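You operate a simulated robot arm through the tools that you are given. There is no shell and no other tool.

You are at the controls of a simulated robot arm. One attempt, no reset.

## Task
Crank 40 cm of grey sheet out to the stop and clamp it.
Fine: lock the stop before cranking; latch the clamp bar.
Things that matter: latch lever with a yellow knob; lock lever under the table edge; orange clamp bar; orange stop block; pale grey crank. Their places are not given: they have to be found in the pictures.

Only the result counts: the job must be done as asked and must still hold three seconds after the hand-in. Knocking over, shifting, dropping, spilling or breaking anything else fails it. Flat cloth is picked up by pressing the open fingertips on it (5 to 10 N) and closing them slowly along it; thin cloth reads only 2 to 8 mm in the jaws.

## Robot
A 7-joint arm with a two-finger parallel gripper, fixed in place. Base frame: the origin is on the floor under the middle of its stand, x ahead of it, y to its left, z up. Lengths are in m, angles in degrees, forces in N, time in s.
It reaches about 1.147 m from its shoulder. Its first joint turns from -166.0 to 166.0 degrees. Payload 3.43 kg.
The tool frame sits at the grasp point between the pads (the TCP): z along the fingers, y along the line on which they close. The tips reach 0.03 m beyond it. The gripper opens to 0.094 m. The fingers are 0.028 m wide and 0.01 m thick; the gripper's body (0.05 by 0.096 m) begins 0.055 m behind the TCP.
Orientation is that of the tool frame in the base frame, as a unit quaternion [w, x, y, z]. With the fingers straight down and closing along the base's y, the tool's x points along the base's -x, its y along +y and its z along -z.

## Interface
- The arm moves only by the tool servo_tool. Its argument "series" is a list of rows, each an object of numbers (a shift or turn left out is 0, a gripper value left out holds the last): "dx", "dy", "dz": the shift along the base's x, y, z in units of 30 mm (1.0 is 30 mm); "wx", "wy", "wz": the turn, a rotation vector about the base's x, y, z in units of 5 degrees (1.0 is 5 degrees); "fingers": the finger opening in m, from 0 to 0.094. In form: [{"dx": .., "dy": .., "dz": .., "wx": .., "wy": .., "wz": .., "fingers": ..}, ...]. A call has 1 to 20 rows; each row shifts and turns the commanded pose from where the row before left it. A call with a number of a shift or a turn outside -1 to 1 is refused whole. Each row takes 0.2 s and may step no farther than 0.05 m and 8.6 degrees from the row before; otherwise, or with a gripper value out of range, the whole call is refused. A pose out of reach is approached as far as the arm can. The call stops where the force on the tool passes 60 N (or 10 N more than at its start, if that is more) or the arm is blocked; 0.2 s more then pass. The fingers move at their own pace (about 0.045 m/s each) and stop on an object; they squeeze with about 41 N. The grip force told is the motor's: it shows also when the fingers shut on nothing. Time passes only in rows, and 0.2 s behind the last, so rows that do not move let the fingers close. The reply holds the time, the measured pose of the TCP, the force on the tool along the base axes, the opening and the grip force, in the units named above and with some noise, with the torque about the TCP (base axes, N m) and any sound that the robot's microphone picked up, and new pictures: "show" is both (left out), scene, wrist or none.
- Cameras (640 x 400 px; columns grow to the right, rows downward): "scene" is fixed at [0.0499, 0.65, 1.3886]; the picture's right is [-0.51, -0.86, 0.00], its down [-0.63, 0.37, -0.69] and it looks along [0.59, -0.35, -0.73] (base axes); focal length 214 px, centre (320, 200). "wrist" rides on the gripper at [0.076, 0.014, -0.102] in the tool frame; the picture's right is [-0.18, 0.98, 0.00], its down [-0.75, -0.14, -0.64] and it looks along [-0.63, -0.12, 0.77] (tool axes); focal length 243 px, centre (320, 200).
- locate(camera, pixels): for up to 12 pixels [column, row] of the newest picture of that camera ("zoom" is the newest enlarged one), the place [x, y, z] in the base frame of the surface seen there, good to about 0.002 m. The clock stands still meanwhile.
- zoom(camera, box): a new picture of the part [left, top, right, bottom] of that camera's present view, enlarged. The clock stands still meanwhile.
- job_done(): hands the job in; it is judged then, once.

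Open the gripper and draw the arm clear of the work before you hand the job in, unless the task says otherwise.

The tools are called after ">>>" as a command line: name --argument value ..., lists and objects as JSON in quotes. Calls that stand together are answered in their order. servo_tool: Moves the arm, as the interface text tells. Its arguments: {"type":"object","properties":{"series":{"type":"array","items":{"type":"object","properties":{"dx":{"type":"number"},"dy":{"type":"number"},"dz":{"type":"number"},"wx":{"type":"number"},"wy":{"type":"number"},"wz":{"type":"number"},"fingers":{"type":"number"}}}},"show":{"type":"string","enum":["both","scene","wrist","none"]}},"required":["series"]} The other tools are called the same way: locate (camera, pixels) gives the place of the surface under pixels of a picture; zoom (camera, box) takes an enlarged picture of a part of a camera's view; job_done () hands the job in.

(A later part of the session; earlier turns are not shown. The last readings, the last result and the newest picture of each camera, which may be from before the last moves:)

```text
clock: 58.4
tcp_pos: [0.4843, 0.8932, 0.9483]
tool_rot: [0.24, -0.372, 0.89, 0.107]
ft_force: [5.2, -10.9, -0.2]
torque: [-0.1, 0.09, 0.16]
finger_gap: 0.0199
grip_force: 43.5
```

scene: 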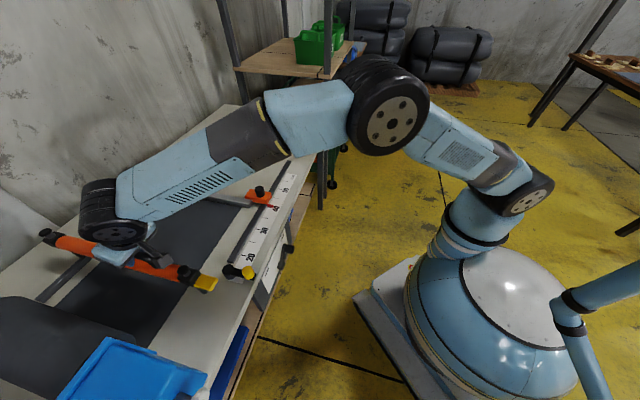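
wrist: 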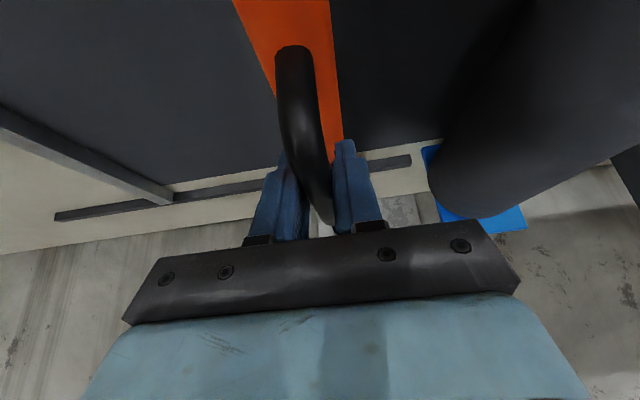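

The handle is held (gap 0.020). I press the bar down in 10 mm steps and watch the force.

>>> servo_tool --series '[{"dz": -0.33}, {"dz": -0.33}, {"dz": -0.33}]'

>>> zoom --camera "scene" --box '[20, 200, 280, 330]'

```text
clock: 59.1
tcp_pos: [0.4843, 0.896, 0.919]
tool_rot: [0.239, -0.371, 0.891, 0.106]
ft_force: [-1.3, -42.6, 0.1]
torque: [-0.27, 0.25, 0.28]
finger_gap: 0.02
grip_force: 45.3
```

scene: 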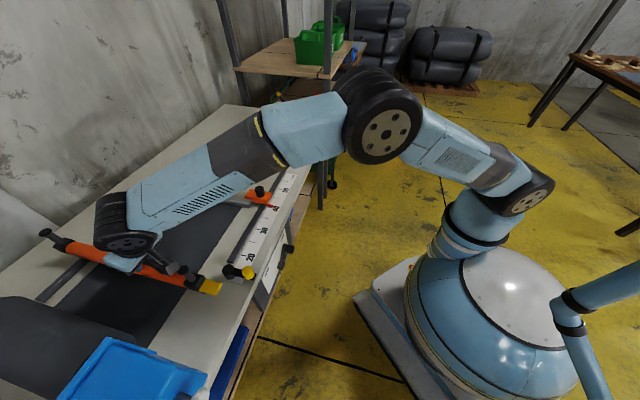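
wrist: 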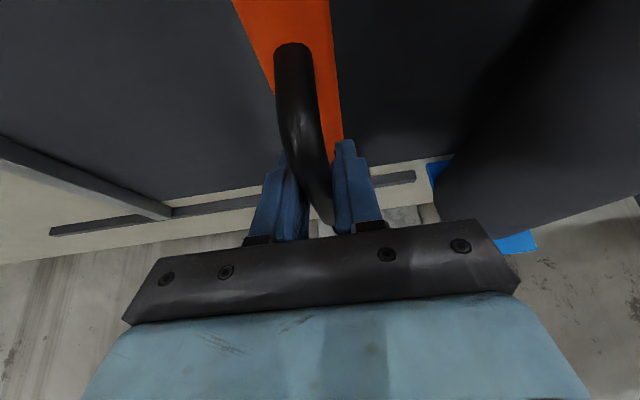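

```text
2.46 times, centred on (150, 265) of scene
```

zoom: 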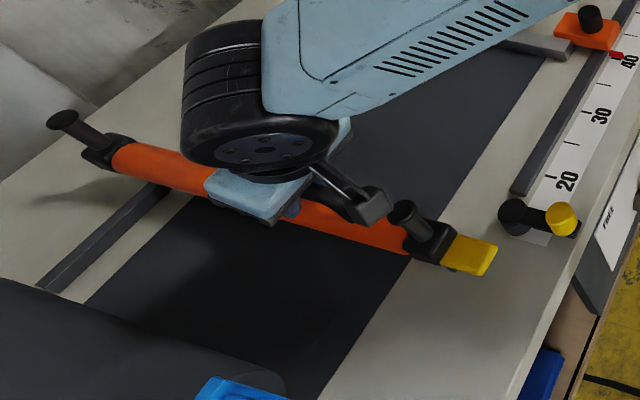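

The bar slides down its posts with almost no vertical force, though a sideways force of 42 N built up in y. I relax y by a few mm and continue down.

>>> servo_tool --series '[{"dy": -0.08}, {"dz": -0.3}, {"dz": -0.3}]' --show "none"

```text
clock: 60.0
tcp_pos: [0.484, 0.8958, 0.9009]
tool_rot: [0.24, -0.373, 0.89, 0.109]
ft_force: [14.1, 9.7, 2.2]
torque: [0.78, -0.77, 0.03]
finger_gap: 0.0201
grip_force: 44.9
```

Sideways force is now small and z is 0.901. I continue down in smaller steps until the bar meets the sheet.

>>> servo_tool --series '[{"dz": -0.25}, {"dz": -0.25}, {"dz": -0.25}]'

>>> zoom --camera "scene" --box '[20, 200, 280, 330]'

```text
clock: 60.7
tcp_pos: [0.4843, 0.8945, 0.8907]
tool_rot: [0.242, -0.37, 0.89, 0.11]
ft_force: [-2.9, -14.8, 6.6]
torque: [-0.72, 0.81, 0.35]
finger_gap: 0.0202
grip_force: 45.0
stopped in row 3: the force on the tool passed its limit at 68 N (the readings are from after the stop); the commanded pose is now the measured one
```

scene: 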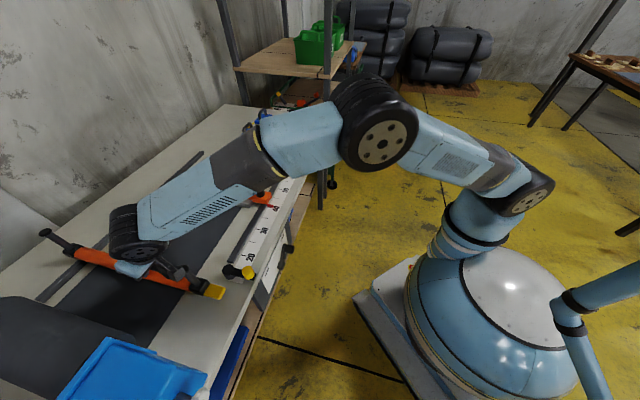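
wrist: 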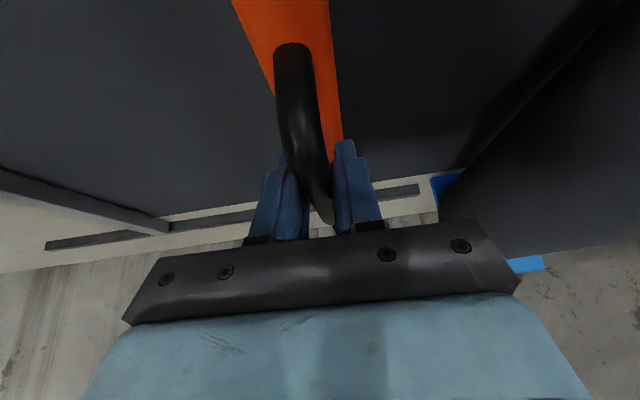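

```text
2.46 times, centred on (150, 265) of scene
```

zoom: 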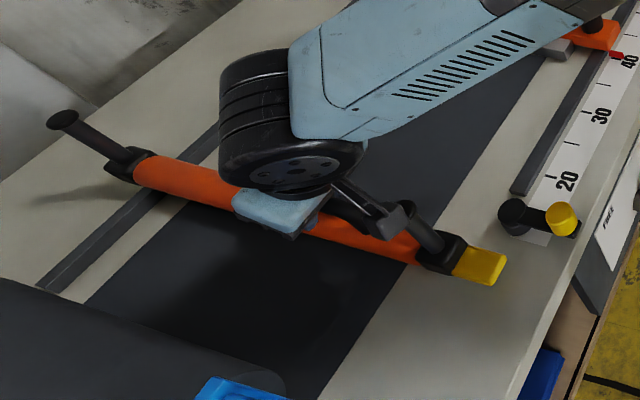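

The force limit tripped at z 0.891, about 58 mm below the start, which suggests the bar has reached the table. I measure the tongue and the bar height.

>>> zoom --camera "scene" --box '[160, 240, 270, 320]'

>>> locate --camera "scene" --pixels '[[216, 292], [210, 292], [205, 288], [185, 287], [80, 255], [100, 262], [45, 233], [220, 300], [200, 300], [230, 272]]'

```text
5.00 times, centred on (215, 280) of scene
```

zoom: 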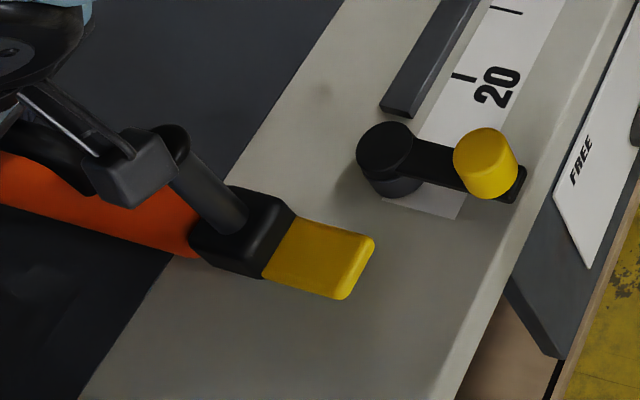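

```text
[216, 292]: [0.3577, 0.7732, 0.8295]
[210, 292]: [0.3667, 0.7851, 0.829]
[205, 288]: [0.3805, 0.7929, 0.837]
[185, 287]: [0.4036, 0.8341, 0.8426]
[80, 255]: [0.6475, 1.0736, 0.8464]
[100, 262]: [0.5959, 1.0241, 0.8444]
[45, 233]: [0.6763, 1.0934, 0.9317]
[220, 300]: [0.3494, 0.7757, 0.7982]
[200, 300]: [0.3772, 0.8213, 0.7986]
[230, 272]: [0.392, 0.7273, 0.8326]
```

The tongue's top is now z 0.829 and the bar top 0.846. I check the latch lever's arm height and the gap of the bar to the table.

>>> zoom --camera "scene" --box '[190, 255, 260, 305]'

>>> locate --camera "zoom" --pixels '[[365, 130], [365, 165], [430, 160], [425, 185], [480, 200], [555, 200], [500, 140], [510, 190], [300, 310], [240, 340], [310, 260], [230, 300]]'

```text
8.00 times, centred on (225, 280) of scene
```

zoom: 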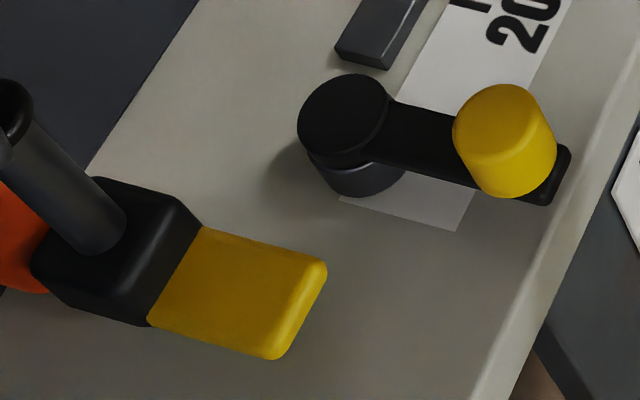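

```text
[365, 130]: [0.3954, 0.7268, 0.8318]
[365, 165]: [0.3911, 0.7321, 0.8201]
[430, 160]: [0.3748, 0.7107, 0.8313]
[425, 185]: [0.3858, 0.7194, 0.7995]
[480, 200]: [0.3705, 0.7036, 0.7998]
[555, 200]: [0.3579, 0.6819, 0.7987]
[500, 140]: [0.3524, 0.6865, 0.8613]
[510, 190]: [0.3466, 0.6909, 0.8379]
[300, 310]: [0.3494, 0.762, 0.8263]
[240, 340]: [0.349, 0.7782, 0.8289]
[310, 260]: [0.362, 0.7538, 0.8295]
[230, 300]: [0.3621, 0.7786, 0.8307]
```

The lever arm's underside seems to be about z 0.82 while the tongue top is at 0.829, so the bar may not be fully down. I probe the lower edges of the end block and the tongue.

>>> locate --camera "zoom" --pixels '[[60, 285], [100, 305], [140, 320], [60, 300], [100, 318], [145, 330], [275, 352], [278, 362], [265, 345], [200, 335], [200, 350], [120, 250]]'

>>> zoom --camera "scene" --box '[30, 220, 130, 290]'

```text
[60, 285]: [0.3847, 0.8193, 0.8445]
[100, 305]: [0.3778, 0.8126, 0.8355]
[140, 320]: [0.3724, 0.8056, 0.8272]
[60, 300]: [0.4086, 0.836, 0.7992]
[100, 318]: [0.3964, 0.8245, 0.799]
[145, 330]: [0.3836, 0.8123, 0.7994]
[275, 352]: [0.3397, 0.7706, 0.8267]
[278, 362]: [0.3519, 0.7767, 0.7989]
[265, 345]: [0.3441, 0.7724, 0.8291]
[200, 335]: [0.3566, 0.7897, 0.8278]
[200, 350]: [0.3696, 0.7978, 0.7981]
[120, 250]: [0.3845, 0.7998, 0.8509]
```

```text
5.71 times, centred on (80, 255) of scene
```

zoom: 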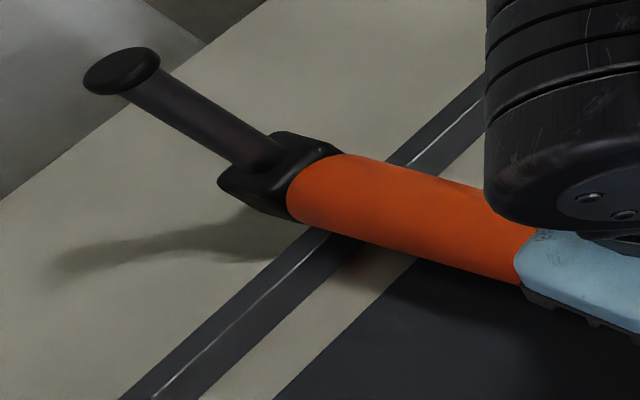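

The end block's underside is still about 25 mm above the table; the wrist camera housing was touching the near post's head (zoom 170,140), not the bar bottoming. I raise off that contact slightly by opening the fingers and checking whether the bar stays down.

>>> servo_tool --series '[{"fingers": 0.05}, {"fingers": 0.05}, {}]'

>>> zoom --camera "scene" --box '[30, 215, 250, 325]'

```text
clock: 61.5
tcp_pos: [0.4841, 0.8955, 0.8894]
tool_rot: [0.243, -0.37, 0.89, 0.111]
ft_force: [2.6, 4.4, 10.7]
torque: [-1.04, 1.04, -0.15]
finger_gap: 0.05
grip_force: 0.0
```

scene: 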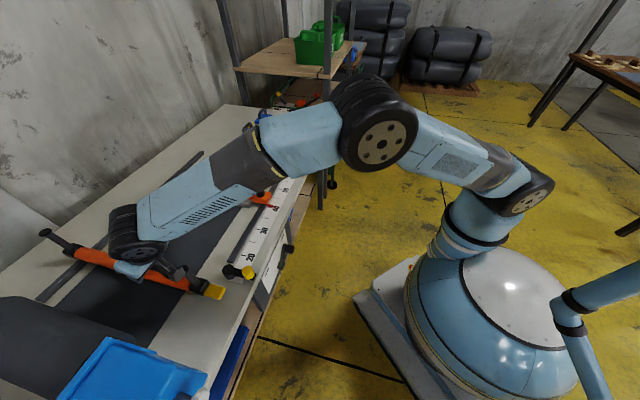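
wrist: 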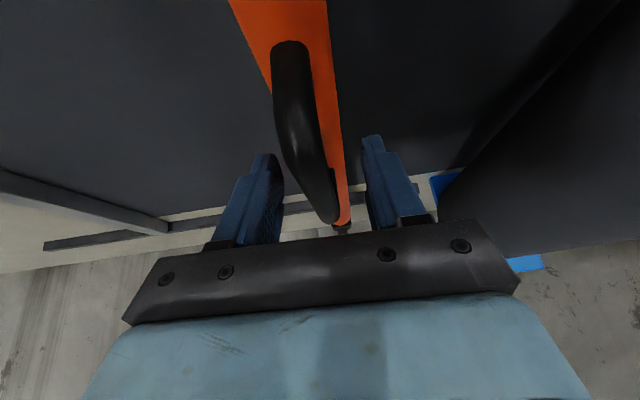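

```text
2.91 times, centred on (140, 270) of scene
```

zoom: 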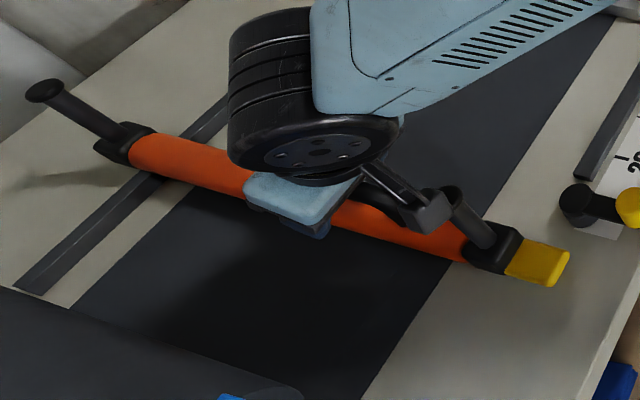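

The bar stays where it was left. I lift the hand off, reduce the tilt to about 10° so the camera clears the post, and come back to the handle a little farther along.

>>> servo_tool --series '[{"dz": 0.9}, {"dz": 0.9, "wx": -0.707, "wy": 0.707}, {"dz": 0.9, "wx": -0.707, "wy": 0.707}, {"wx": -0.707, "wy": 0.707, "dx": 0.23, "dy": 0.24}, {"wx": -0.707, "wy": 0.707, "dx": 0.23, "dy": 0.24}, {}]'

>>> zoom --camera "wrist" --box '[220, 0, 420, 240]'

```text
clock: 62.9
tcp_pos: [0.4957, 0.9024, 0.9697]
tool_rot: [0.084, -0.381, 0.92, 0.045]
ft_force: [0.0, 0.4, 0.8]
torque: [0.01, 0.0, 0.0]
finger_gap: 0.0498
grip_force: 0.0
out of reach, approached as far as the arm can: row 5
```

scene: 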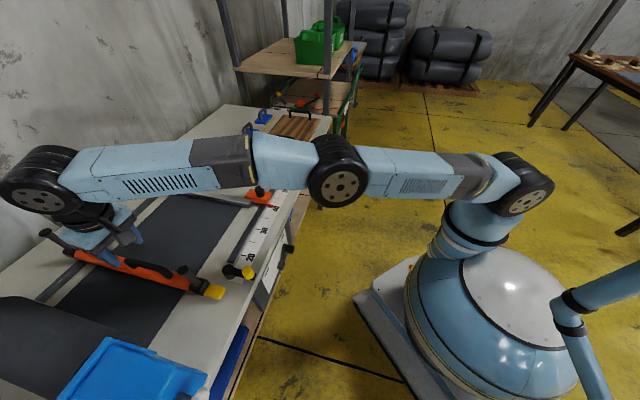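
wrist: 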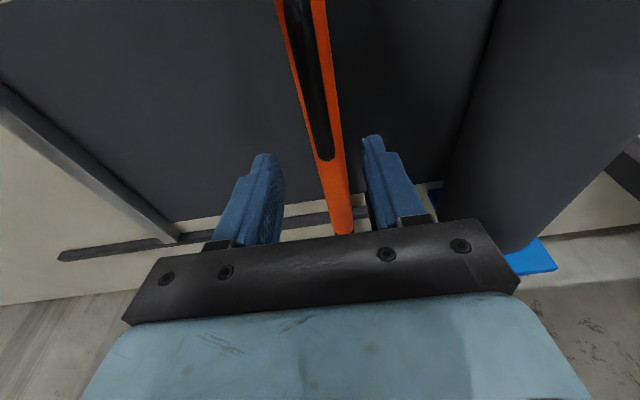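

```text
1.67 times, centred on (320, 120) of wrist
```

zoom: 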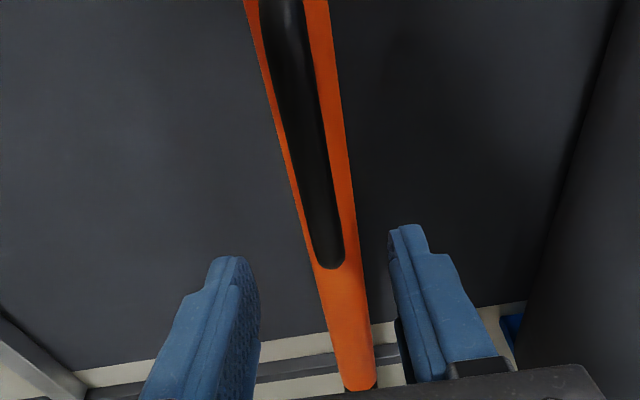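

The arm is near its reach limit but the handle (wrist 318,100) is between the fingers. I measure the handle in its lowered state.

>>> locate --camera "wrist" --pixels '[[300, 40], [312, 100], [322, 145], [325, 158], [335, 200], [307, 70]]'

```text
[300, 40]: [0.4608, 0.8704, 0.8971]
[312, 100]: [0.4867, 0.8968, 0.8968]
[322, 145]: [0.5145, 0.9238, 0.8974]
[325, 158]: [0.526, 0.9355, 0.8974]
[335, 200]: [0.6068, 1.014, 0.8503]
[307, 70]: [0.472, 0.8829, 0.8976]
```

Handle top is z 0.897 with centreline u≈-0.290. I descend onto it and close.

>>> servo_tool --series '[{"dx": -0.047, "dy": -0.01, "dz": -0.86}, {"dx": -0.047, "dy": -0.01, "dz": -0.86}, {"dx": -0.047, "dy": -0.01, "dz": -0.84}, {"fingers": 0.0}, {"fingers": 0.0}, {"fingers": 0.0}, {"fingers": 0.0}]'

>>> zoom --camera "scene" --box '[30, 215, 250, 325]'

```text
clock: 64.5
tcp_pos: [0.4911, 0.9013, 0.8912]
tool_rot: [0.083, -0.381, 0.92, 0.045]
ft_force: [-0.4, -0.9, -0.5]
torque: [-0.01, -0.07, -0.06]
finger_gap: 0.0203
grip_force: 44.5
```

scene: 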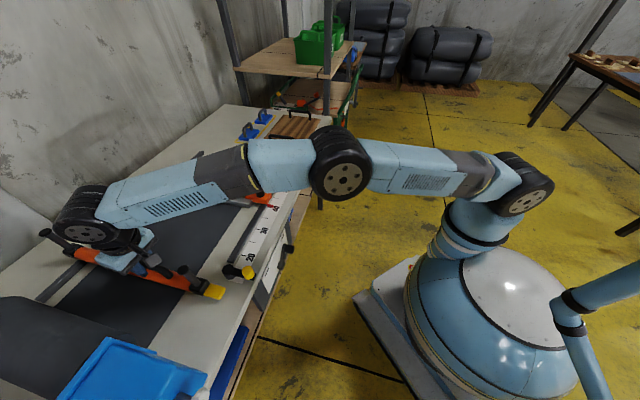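
wrist: 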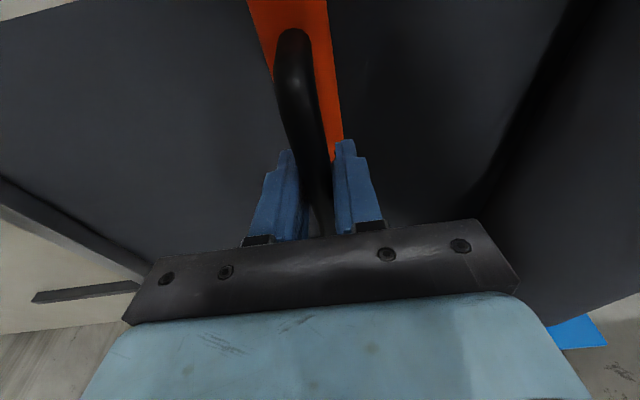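

```text
2.91 times, centred on (140, 270) of scene
```

zoom: 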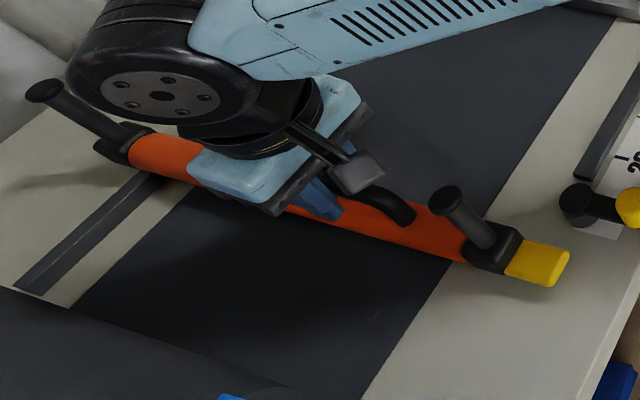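

The grip is clean with no side force and the camera clears the post. I press down in small steps.

>>> servo_tool --series '[{"dz": -0.25}, {"dz": -0.25}]' --show "none"

```text
clock: 65.1
tcp_pos: [0.4905, 0.9003, 0.8793]
tool_rot: [0.085, -0.381, 0.92, 0.046]
ft_force: [-11.2, -23.5, 13.8]
torque: [-0.54, 0.51, -0.06]
finger_gap: 0.0201
grip_force: 45.0
```

It moved 12 mm lower with mild side force. I continue, easing slightly toward the robot.

>>> servo_tool --series '[{"dx": -0.02, "dy": -0.05, "dz": -0.15}, {"dz": -0.15}, {"dz": -0.1}]'

>>> zoom --camera "scene" --box '[160, 240, 270, 320]'

```text
clock: 65.9
tcp_pos: [0.4891, 0.9003, 0.8683]
tool_rot: [0.087, -0.381, 0.919, 0.047]
ft_force: [-5.3, 4.5, 42.5]
torque: [-0.71, 0.08, -0.15]
finger_gap: 0.0204
grip_force: 44.8
```

scene: 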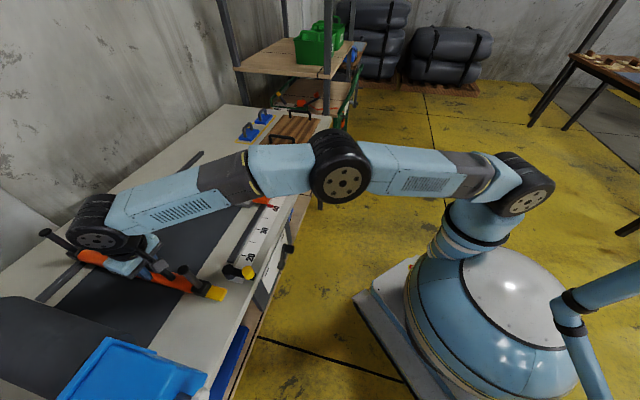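
wrist: 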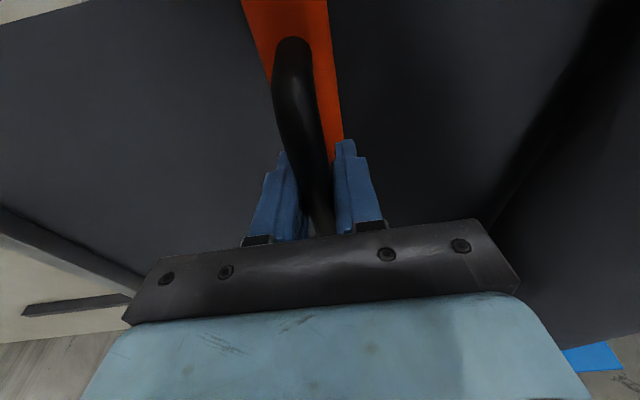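

```text
5.00 times, centred on (215, 280) of scene
```

zoom: 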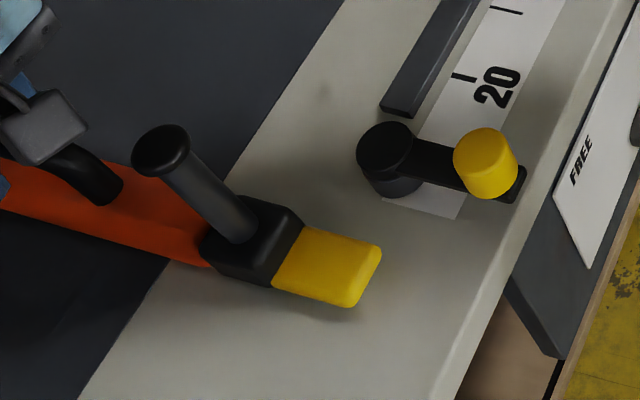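

Now the vertical reaction is 42 N at z 0.868, so the bar seems to be resting on something. I measure the tongue and the end block's lower edge.

>>> zoom --camera "scene" --box '[190, 255, 260, 305]'

>>> locate --camera "zoom" --pixels '[[260, 310], [310, 280], [240, 330], [280, 370], [150, 250], [100, 310], [130, 330], [60, 300], [300, 365], [200, 360]]'

>>> zoom --camera "scene" --box '[30, 220, 130, 290]'

```text
8.00 times, centred on (225, 280) of scene
```

zoom: 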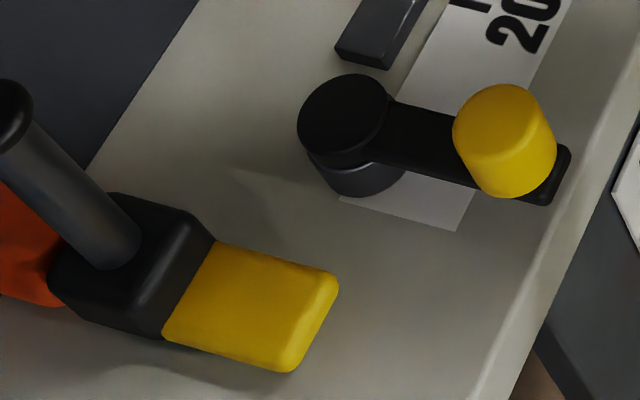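

```text
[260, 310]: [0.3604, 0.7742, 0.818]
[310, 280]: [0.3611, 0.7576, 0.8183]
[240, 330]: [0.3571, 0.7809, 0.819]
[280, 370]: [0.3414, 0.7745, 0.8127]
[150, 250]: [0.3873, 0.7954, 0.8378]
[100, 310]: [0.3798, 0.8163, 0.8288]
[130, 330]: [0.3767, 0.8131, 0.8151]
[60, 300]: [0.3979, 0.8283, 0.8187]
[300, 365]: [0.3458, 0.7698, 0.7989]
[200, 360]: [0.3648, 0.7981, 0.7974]
```

```text
5.71 times, centred on (80, 255) of scene
```

zoom: 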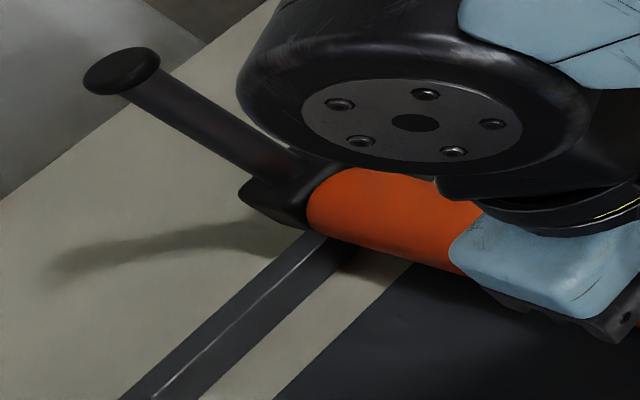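

The tongue top is now z 0.818, just below the lever arm's underside (about 0.820), so the bar appears fully down. I open the fingers and rise, and check that the bar stays down.

>>> servo_tool --series '[{"dz": 0.1}, {"fingers": 0.05}, {"fingers": 0.05}, {"dz": 0.5}, {"dz": 1}, {"dz": 1}, {}]'

>>> zoom --camera "scene" --box '[190, 255, 260, 305]'

>>> locate --camera "zoom" --pixels '[[260, 310], [310, 280], [240, 330], [280, 370], [150, 250], [100, 310], [365, 165], [430, 170]]'

```text
clock: 67.5
tcp_pos: [0.4926, 0.8989, 0.9411]
tool_rot: [0.084, -0.381, 0.92, 0.044]
ft_force: [-0.5, -0.1, 0.3]
torque: [-0.01, 0.01, -0.02]
finger_gap: 0.0499
grip_force: 0.1
```

scene: 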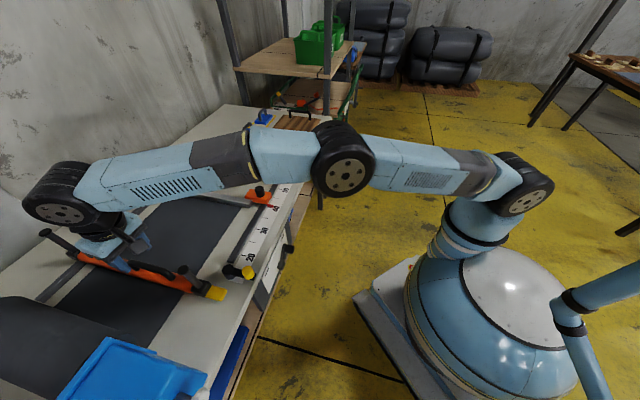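
wrist: 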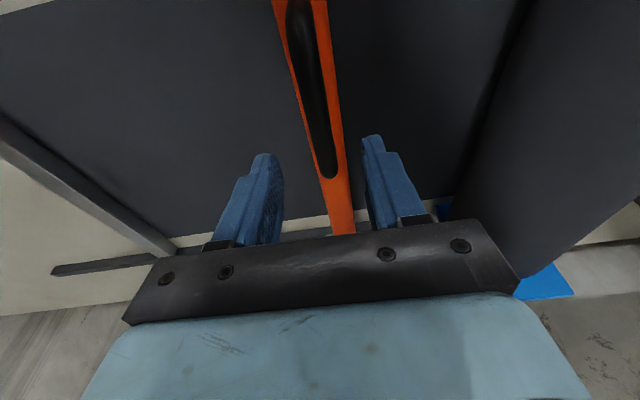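

```text
8.00 times, centred on (225, 280) of scene
```

zoom: 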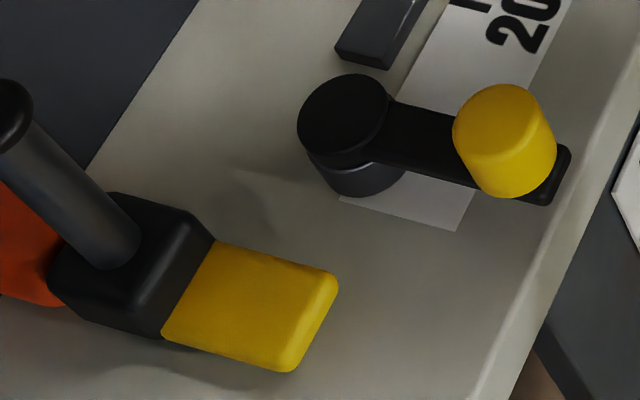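

```text
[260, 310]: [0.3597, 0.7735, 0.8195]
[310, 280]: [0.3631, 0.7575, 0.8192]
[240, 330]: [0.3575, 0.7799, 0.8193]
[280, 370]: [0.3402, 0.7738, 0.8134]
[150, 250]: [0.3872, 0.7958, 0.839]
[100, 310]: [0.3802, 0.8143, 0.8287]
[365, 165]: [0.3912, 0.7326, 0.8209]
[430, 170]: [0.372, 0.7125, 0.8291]
```

The bar stays down (tongue 0.819). I rise and move over to the latch lever's yellow knob at about (0.352,0.687,0.861).

>>> servo_tool --series '[{"dz": 1}, {"dz": 1}, {"dz": 1}, {"dz": 1}, {"dx": -0.6, "dy": -0.9}, {"dx": -0.6, "dy": -0.9}, {"dx": -0.6, "dy": -0.9}, {"dx": -0.6, "dy": -0.9}, {"dx": -0.6, "dy": -0.9}, {"dx": -0.6, "dy": -0.9}, {"dx": -0.6, "dy": -0.9, "wx": 0.5, "wy": -0.5}, {"dx": -0.58, "dy": -0.9, "wx": 0.3, "wy": -0.3}, {"dz": -1}, {"dz": -1}, {}]'

```text
clock: 70.7
tcp_pos: [0.3403, 0.6691, 0.998]
tool_rot: [0.129, -0.379, 0.914, 0.064]
ft_force: [-0.2, -0.3, 0.1]
torque: [0.03, 0.02, 0.02]
finger_gap: 0.0501
grip_force: 0.1
out of reach, approached as far as the arm can: row 3, 4
```

scene: 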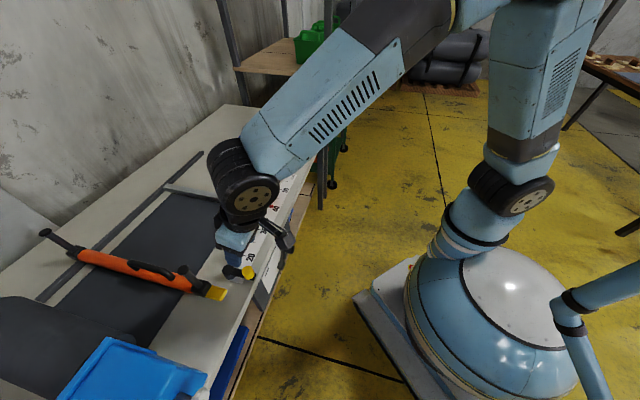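
wrist: 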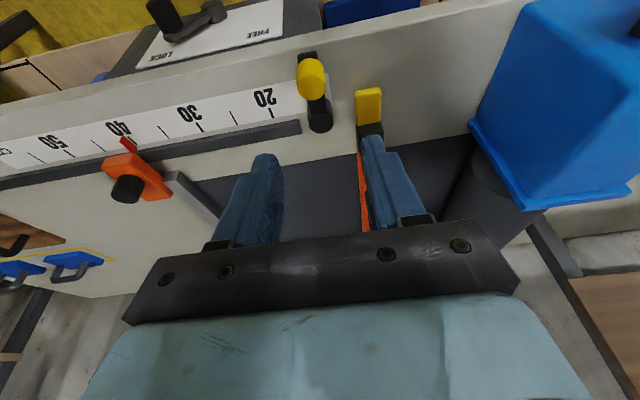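

I see the latch knob at (311,78), its pivot at (320,118) and the tongue at (369,105). I measure them.

>>> zoom --camera "wrist" --box '[260, 30, 420, 140]'

>>> locate --camera "wrist" --pixels '[[311, 70], [300, 72], [323, 72], [312, 85], [318, 105], [320, 120], [310, 120], [332, 120], [369, 105], [357, 92], [381, 90], [370, 130]]'

```text
3.64 times, centred on (340, 85) of wrist
```

zoom: 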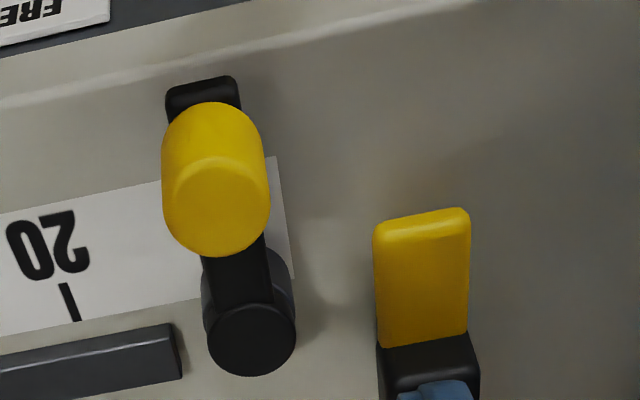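

```text
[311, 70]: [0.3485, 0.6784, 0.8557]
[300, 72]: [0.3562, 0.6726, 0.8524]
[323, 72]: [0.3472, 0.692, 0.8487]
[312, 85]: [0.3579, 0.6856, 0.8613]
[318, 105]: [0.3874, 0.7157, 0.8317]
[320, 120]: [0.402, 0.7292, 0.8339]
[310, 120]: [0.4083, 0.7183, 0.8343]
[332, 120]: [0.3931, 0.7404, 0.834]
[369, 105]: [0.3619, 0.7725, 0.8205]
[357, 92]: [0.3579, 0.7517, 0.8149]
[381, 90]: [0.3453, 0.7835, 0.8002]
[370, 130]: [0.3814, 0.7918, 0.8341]
```

Pivot is at u -0.232, v 0.800; knob at v 0.738, top z 0.861, so the lever needs a quarter turn toward the tongue at v≈0.80, u≈-0.293. I descend onto the knob and close.

>>> servo_tool --series '[{"dx": 0.1, "dy": 0.1, "dz": -0.86}, {"dx": 0.1, "dy": 0.1, "dz": -0.86}, {"dx": 0.1, "dy": 0.1, "dz": -0.86}, {"dx": 0.1, "dy": 0.1, "dz": -0.86}, {"dx": 0.1, "dy": 0.1, "dz": -0.84}, {"fingers": 0.0}, {"fingers": 0.0}, {"fingers": 0.0}]'

>>> zoom --camera "scene" --box '[180, 230, 290, 310]'

```text
clock: 72.5
tcp_pos: [0.3564, 0.6828, 0.8689]
tool_rot: [0.131, -0.379, 0.914, 0.064]
ft_force: [0.1, 0.9, -0.8]
torque: [-0.43, -0.8, 0.12]
finger_gap: 0.0274
grip_force: 43.5
```

scene: 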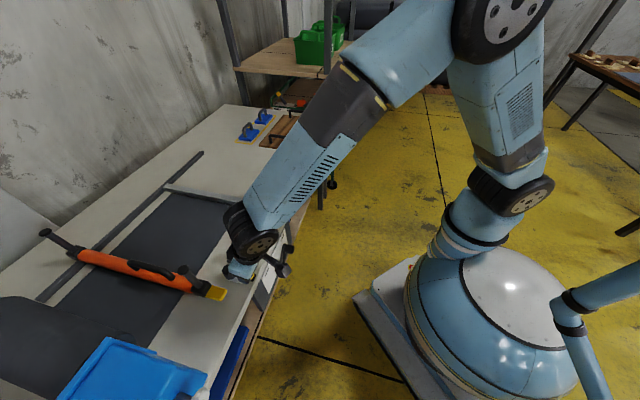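
wrist: 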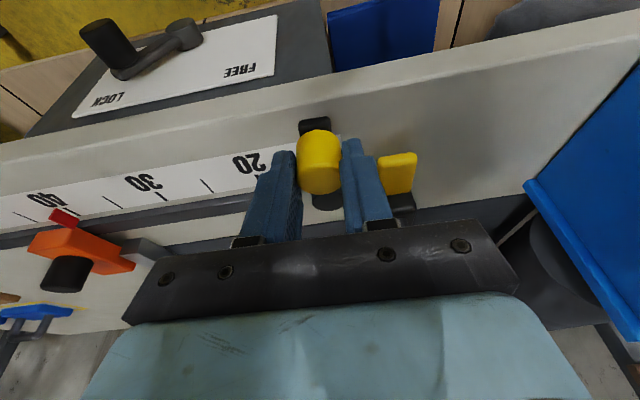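

```text
5.00 times, centred on (235, 270) of scene
```

zoom: 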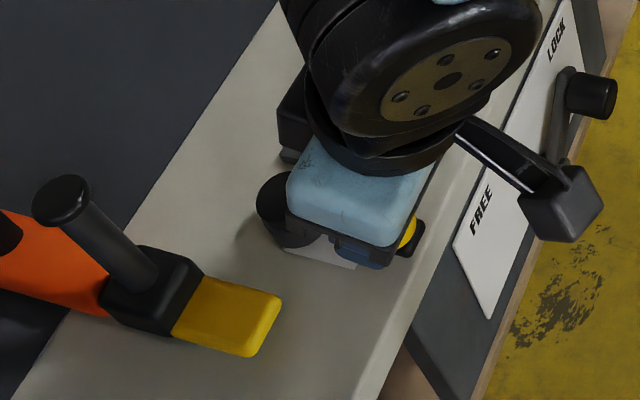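

The knob is gripped (gap 0.027). I swing it along its arc toward the tongue, first 40°.

>>> servo_tool --series '[{"dx": -0.232, "dy": 0.276}, {"dx": -0.18, "dy": 0.312}, {"dx": -0.123, "dy": 0.339}, {"dx": -0.063, "dy": 0.355}]'

>>> zoom --camera "scene" --box '[180, 230, 290, 310]'

```text
clock: 73.5
tcp_pos: [0.3391, 0.7216, 0.8695]
tool_rot: [0.129, -0.379, 0.914, 0.063]
ft_force: [1.4, -6.1, -1.5]
torque: [-1.06, -0.44, -0.46]
finger_gap: 0.0272
grip_force: 44.8
```

scene: 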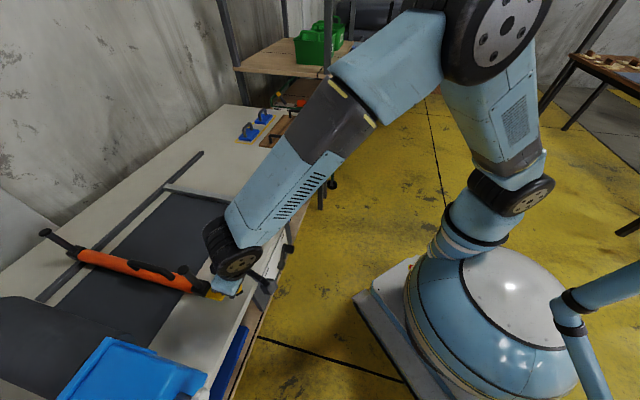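
wrist: 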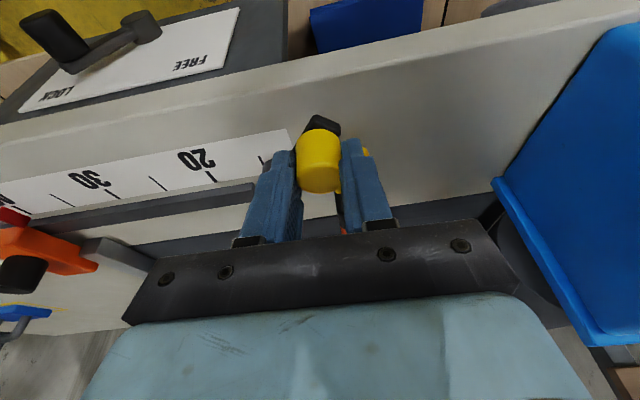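

```text
5.00 times, centred on (235, 270) of scene
```

zoom: 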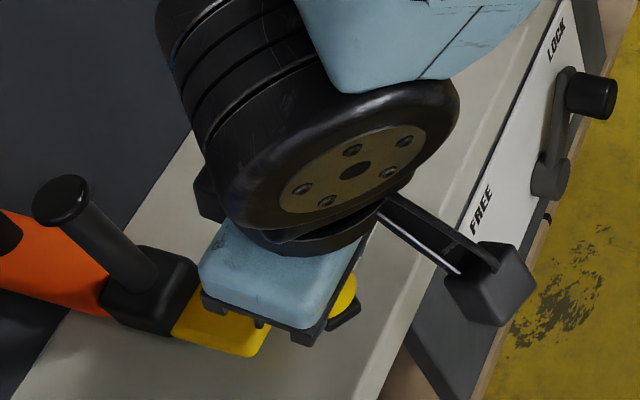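

The lever follows with only a few newtons. I continue to about 70° and check clearances to the post.

>>> servo_tool --series '[{"dy": 0.36}, {"dx": 0.063, "dy": 0.355}, {"dx": 0.123, "dy": 0.339}]'

>>> zoom --camera "scene" --box '[160, 230, 270, 310]'

```text
clock: 74.3
tcp_pos: [0.3442, 0.7541, 0.8701]
tool_rot: [0.131, -0.378, 0.914, 0.064]
ft_force: [3.7, -9.5, 6.2]
torque: [-1.06, -0.6, -0.51]
finger_gap: 0.0274
grip_force: 44.9
```

scene: 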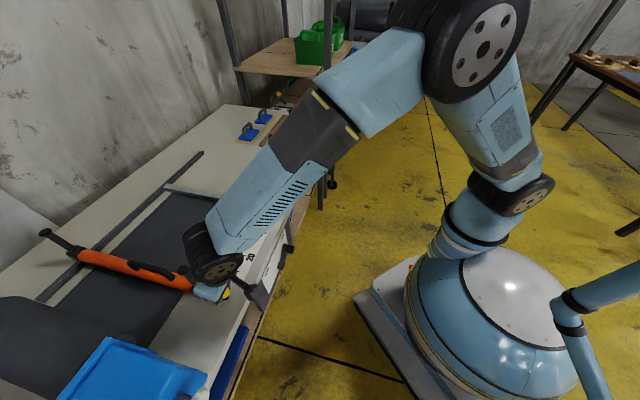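
wrist: 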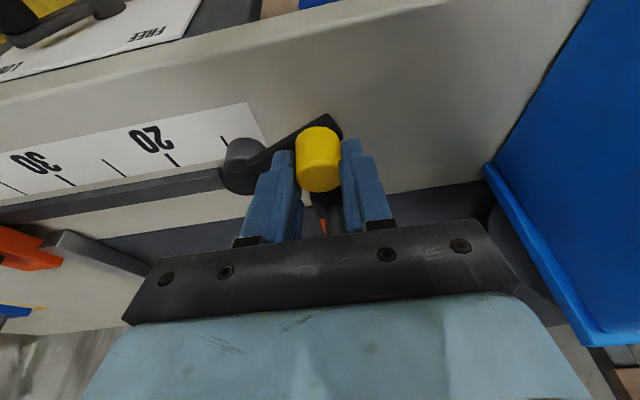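

```text
5.00 times, centred on (215, 270) of scene
```

zoom: 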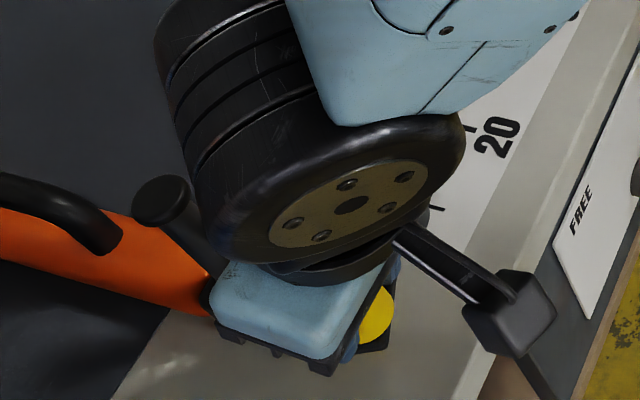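

The lever is at about 70°, forces still small. I continue to about 90° over the tongue.

>>> servo_tool --series '[{"dx": 0.18, "dy": 0.312}, {"dx": 0.2, "dy": 0.25}]'

>>> zoom --camera "scene" --box '[160, 230, 270, 310]'

```text
clock: 74.9
tcp_pos: [0.3544, 0.7708, 0.8698]
tool_rot: [0.129, -0.379, 0.914, 0.063]
ft_force: [6.4, -9.0, 1.1]
torque: [-0.9, -0.85, -0.2]
finger_gap: 0.0277
grip_force: 45.1
```

scene: 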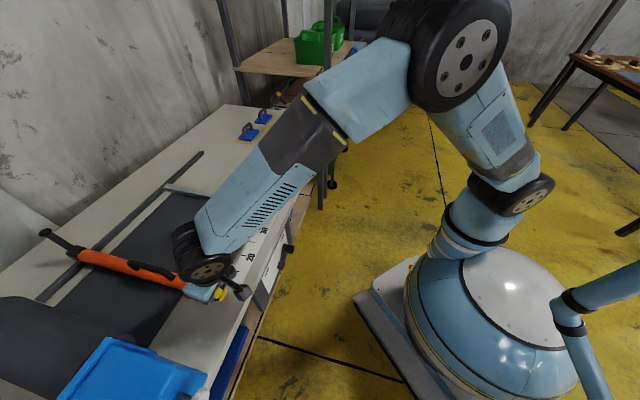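
wrist: 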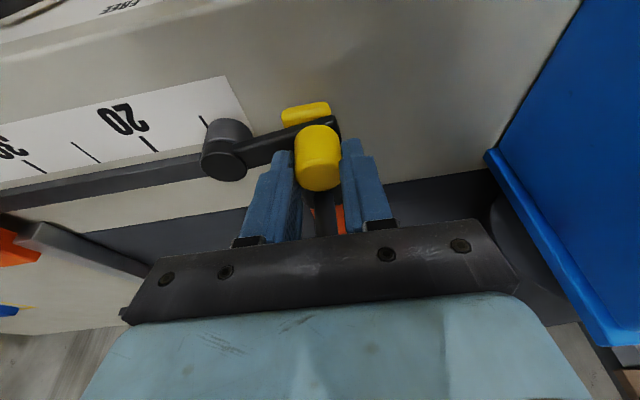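

```text
5.00 times, centred on (215, 270) of scene
```

zoom: 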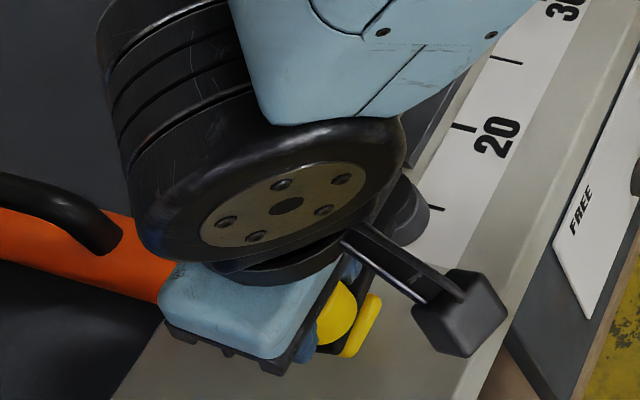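

The lever now points straight over the tongue, at about 89°. I nudge a few degrees more to feel for its end stop.

>>> servo_tool --series '[{"dx": 0.08, "dy": 0.06}, {"dx": 0.06, "dy": 0.05}, {}]'

```text
clock: 75.7
tcp_pos: [0.3579, 0.7739, 0.8699]
tool_rot: [0.13, -0.379, 0.914, 0.064]
ft_force: [-5.4, 0.9, -6.0]
torque: [-1.16, -0.27, -0.14]
finger_gap: 0.0273
grip_force: 45.5
```

scene: 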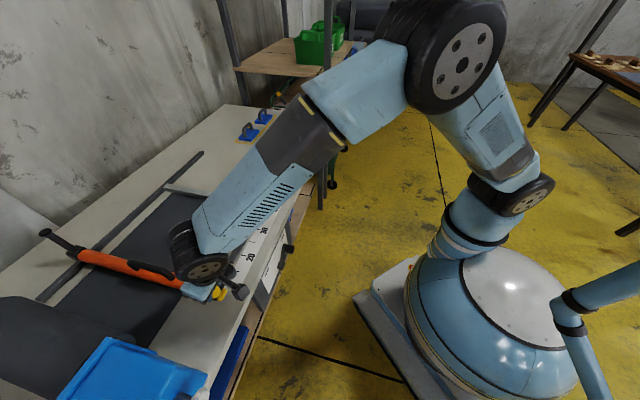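
wrist: 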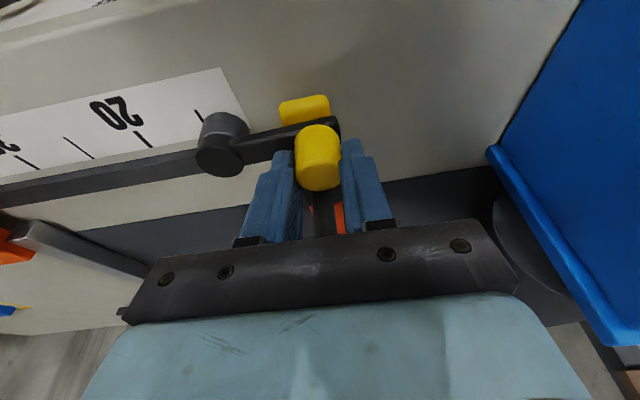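

Still no firm end stop at about 93°. I try 3 mm more, gently, watching the force.

>>> servo_tool --series '[{"dx": 0.07, "dy": 0.07}, {}]' --show "wrist"

```text
clock: 76.3
tcp_pos: [0.3602, 0.7767, 0.8689]
tool_rot: [0.129, -0.379, 0.914, 0.065]
ft_force: [-9.5, 3.1, -5.9]
torque: [-1.47, 0.12, -0.26]
finger_gap: 0.0271
grip_force: 45.2
```

wrist: 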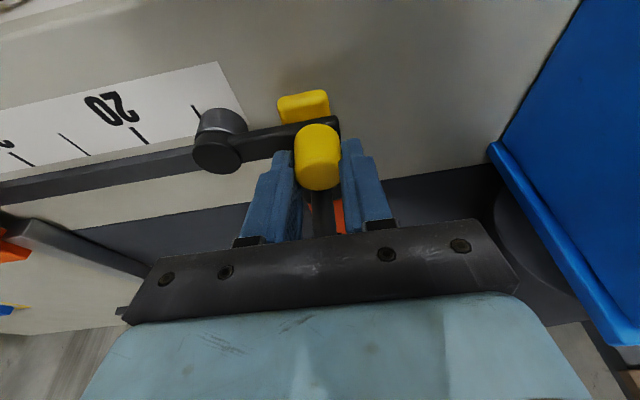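

The lever lies at about 96°, fully across the tongue. I open the fingers, back out along the tool axis and inspect.

>>> servo_tool --series '[{"fingers": 0.05}, {"fingers": 0.05}, {"dx": -0.2, "dy": -0.2, "dz": 0.9}, {"dx": -0.2, "dy": -0.2, "dz": 0.9}, {"dx": -0.2, "dy": -0.2, "dz": 0.9}, {"dx": -0.3, "dy": -0.3, "dz": 0.9}, {"dx": -0.3, "dy": -0.3, "dz": 0.9}, {}]'

>>> zoom --camera "wrist" --box '[220, 20, 420, 160]'

>>> zoom --camera "scene" --box '[160, 230, 270, 310]'

```text
clock: 78.1
tcp_pos: [0.3249, 0.7395, 1.003]
tool_rot: [0.13, -0.379, 0.914, 0.063]
ft_force: [0.3, -0.8, 0.8]
torque: [-0.01, -0.01, -0.01]
finger_gap: 0.05
grip_force: 0.0
```

scene: 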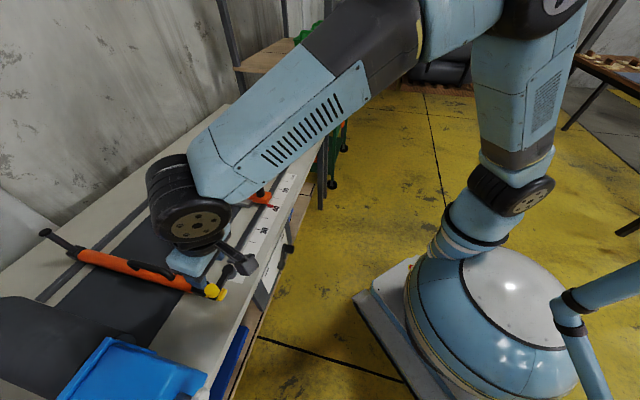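
wrist: 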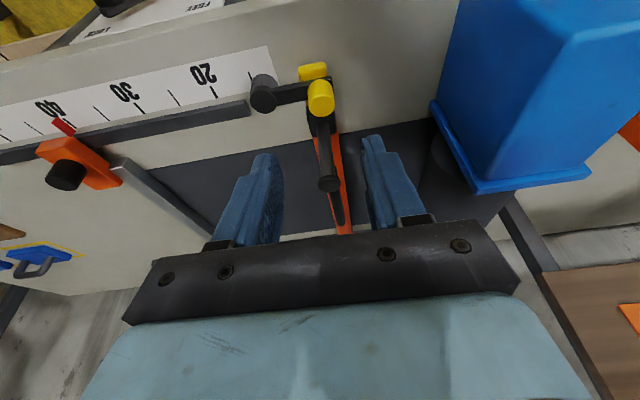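

```text
2.86 times, centred on (320, 90) of wrist
```

zoom: 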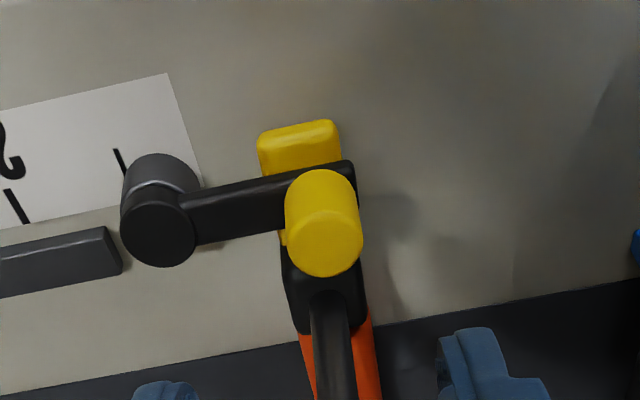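

```text
5.00 times, centred on (215, 270) of scene
```

zoom: 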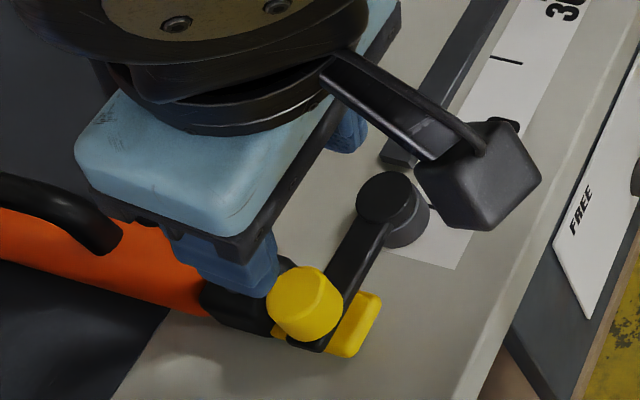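

The lever lies across the tongue. I draw the arm clear of the table and then inspect everything.

>>> servo_tool --series '[{"dz": 1}, {"dz": 1}, {"dz": 1}, {"dz": 0.8}, {"dx": -0.2, "dy": -0.95, "dz": 0.1, "wx": -0.6, "wy": 0.6}, {"dx": -0.2, "dy": -0.95, "dz": 0.1, "wx": -0.6, "wy": 0.6}, {"dx": -0.2, "dy": -0.95, "dz": 0.1, "wx": -0.6, "wy": 0.6}, {"dx": -0.2, "dy": -0.95, "dz": 0.1, "wx": -0.5, "wy": 0.5}, {"dx": -0.2, "dy": -0.95, "dz": 0.1}, {"dx": -0.2, "dy": -0.95, "dz": 0.1}, {"dx": -0.2, "dy": -0.95, "dz": 0.1}, {"dx": -0.2, "dy": -0.95, "dz": 0.1}, {"dx": -0.2, "dy": -0.95, "dz": 0.1}, {"dx": -0.2, "dy": -0.95, "dz": 0.1}, {}]'

>>> zoom --camera "scene" --box '[20, 170, 300, 330]'

>>> zoom --camera "scene" --box '[190, 255, 260, 305]'

>>> locate --camera "zoom" --pixels '[[260, 310], [300, 300], [320, 250], [240, 330], [200, 310], [345, 120], [210, 275], [280, 330]]'

```text
clock: 81.3
tcp_pos: [0.2668, 0.4534, 1.1502]
tool_rot: [-0.001, -0.382, 0.924, 0.009]
ft_force: [-0.6, 0.2, 0.2]
torque: [0.0, 0.03, 0.01]
finger_gap: 0.0497
grip_force: 0.2
```

scene: 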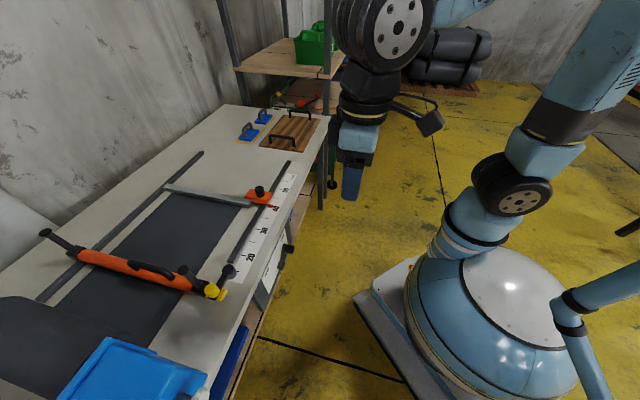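
wrist: 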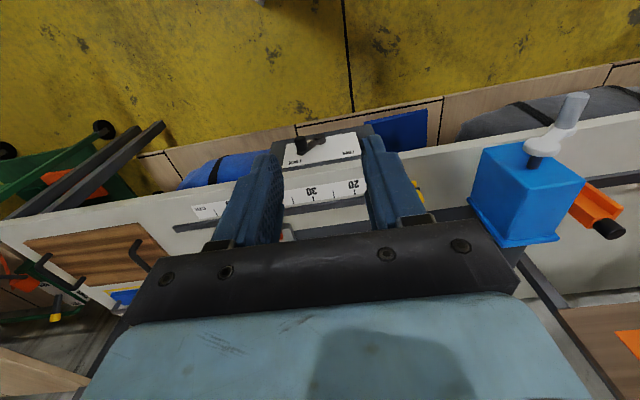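

```text
2.29 times, centred on (160, 250) of scene
```

zoom: 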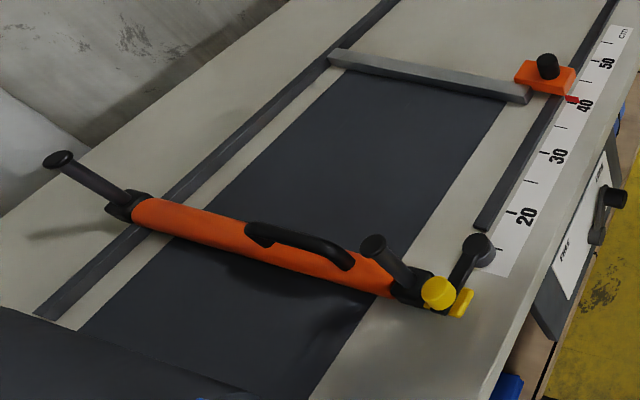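

```text
8.00 times, centred on (225, 280) of scene
```

zoom: 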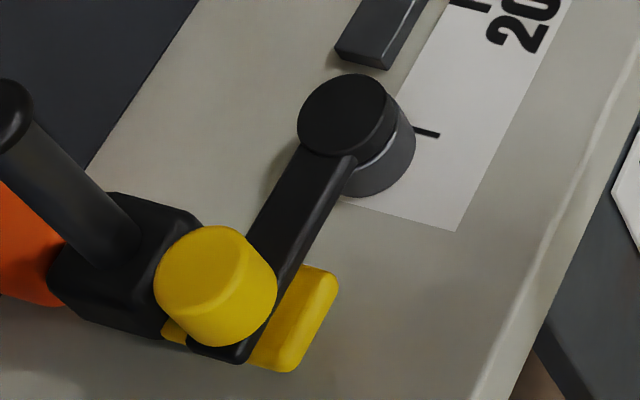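

```text
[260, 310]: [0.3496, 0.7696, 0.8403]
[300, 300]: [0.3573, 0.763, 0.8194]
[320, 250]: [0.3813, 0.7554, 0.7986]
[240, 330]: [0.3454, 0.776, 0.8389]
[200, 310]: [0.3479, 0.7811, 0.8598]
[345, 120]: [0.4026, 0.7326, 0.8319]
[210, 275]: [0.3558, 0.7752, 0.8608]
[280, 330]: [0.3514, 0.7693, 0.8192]
```

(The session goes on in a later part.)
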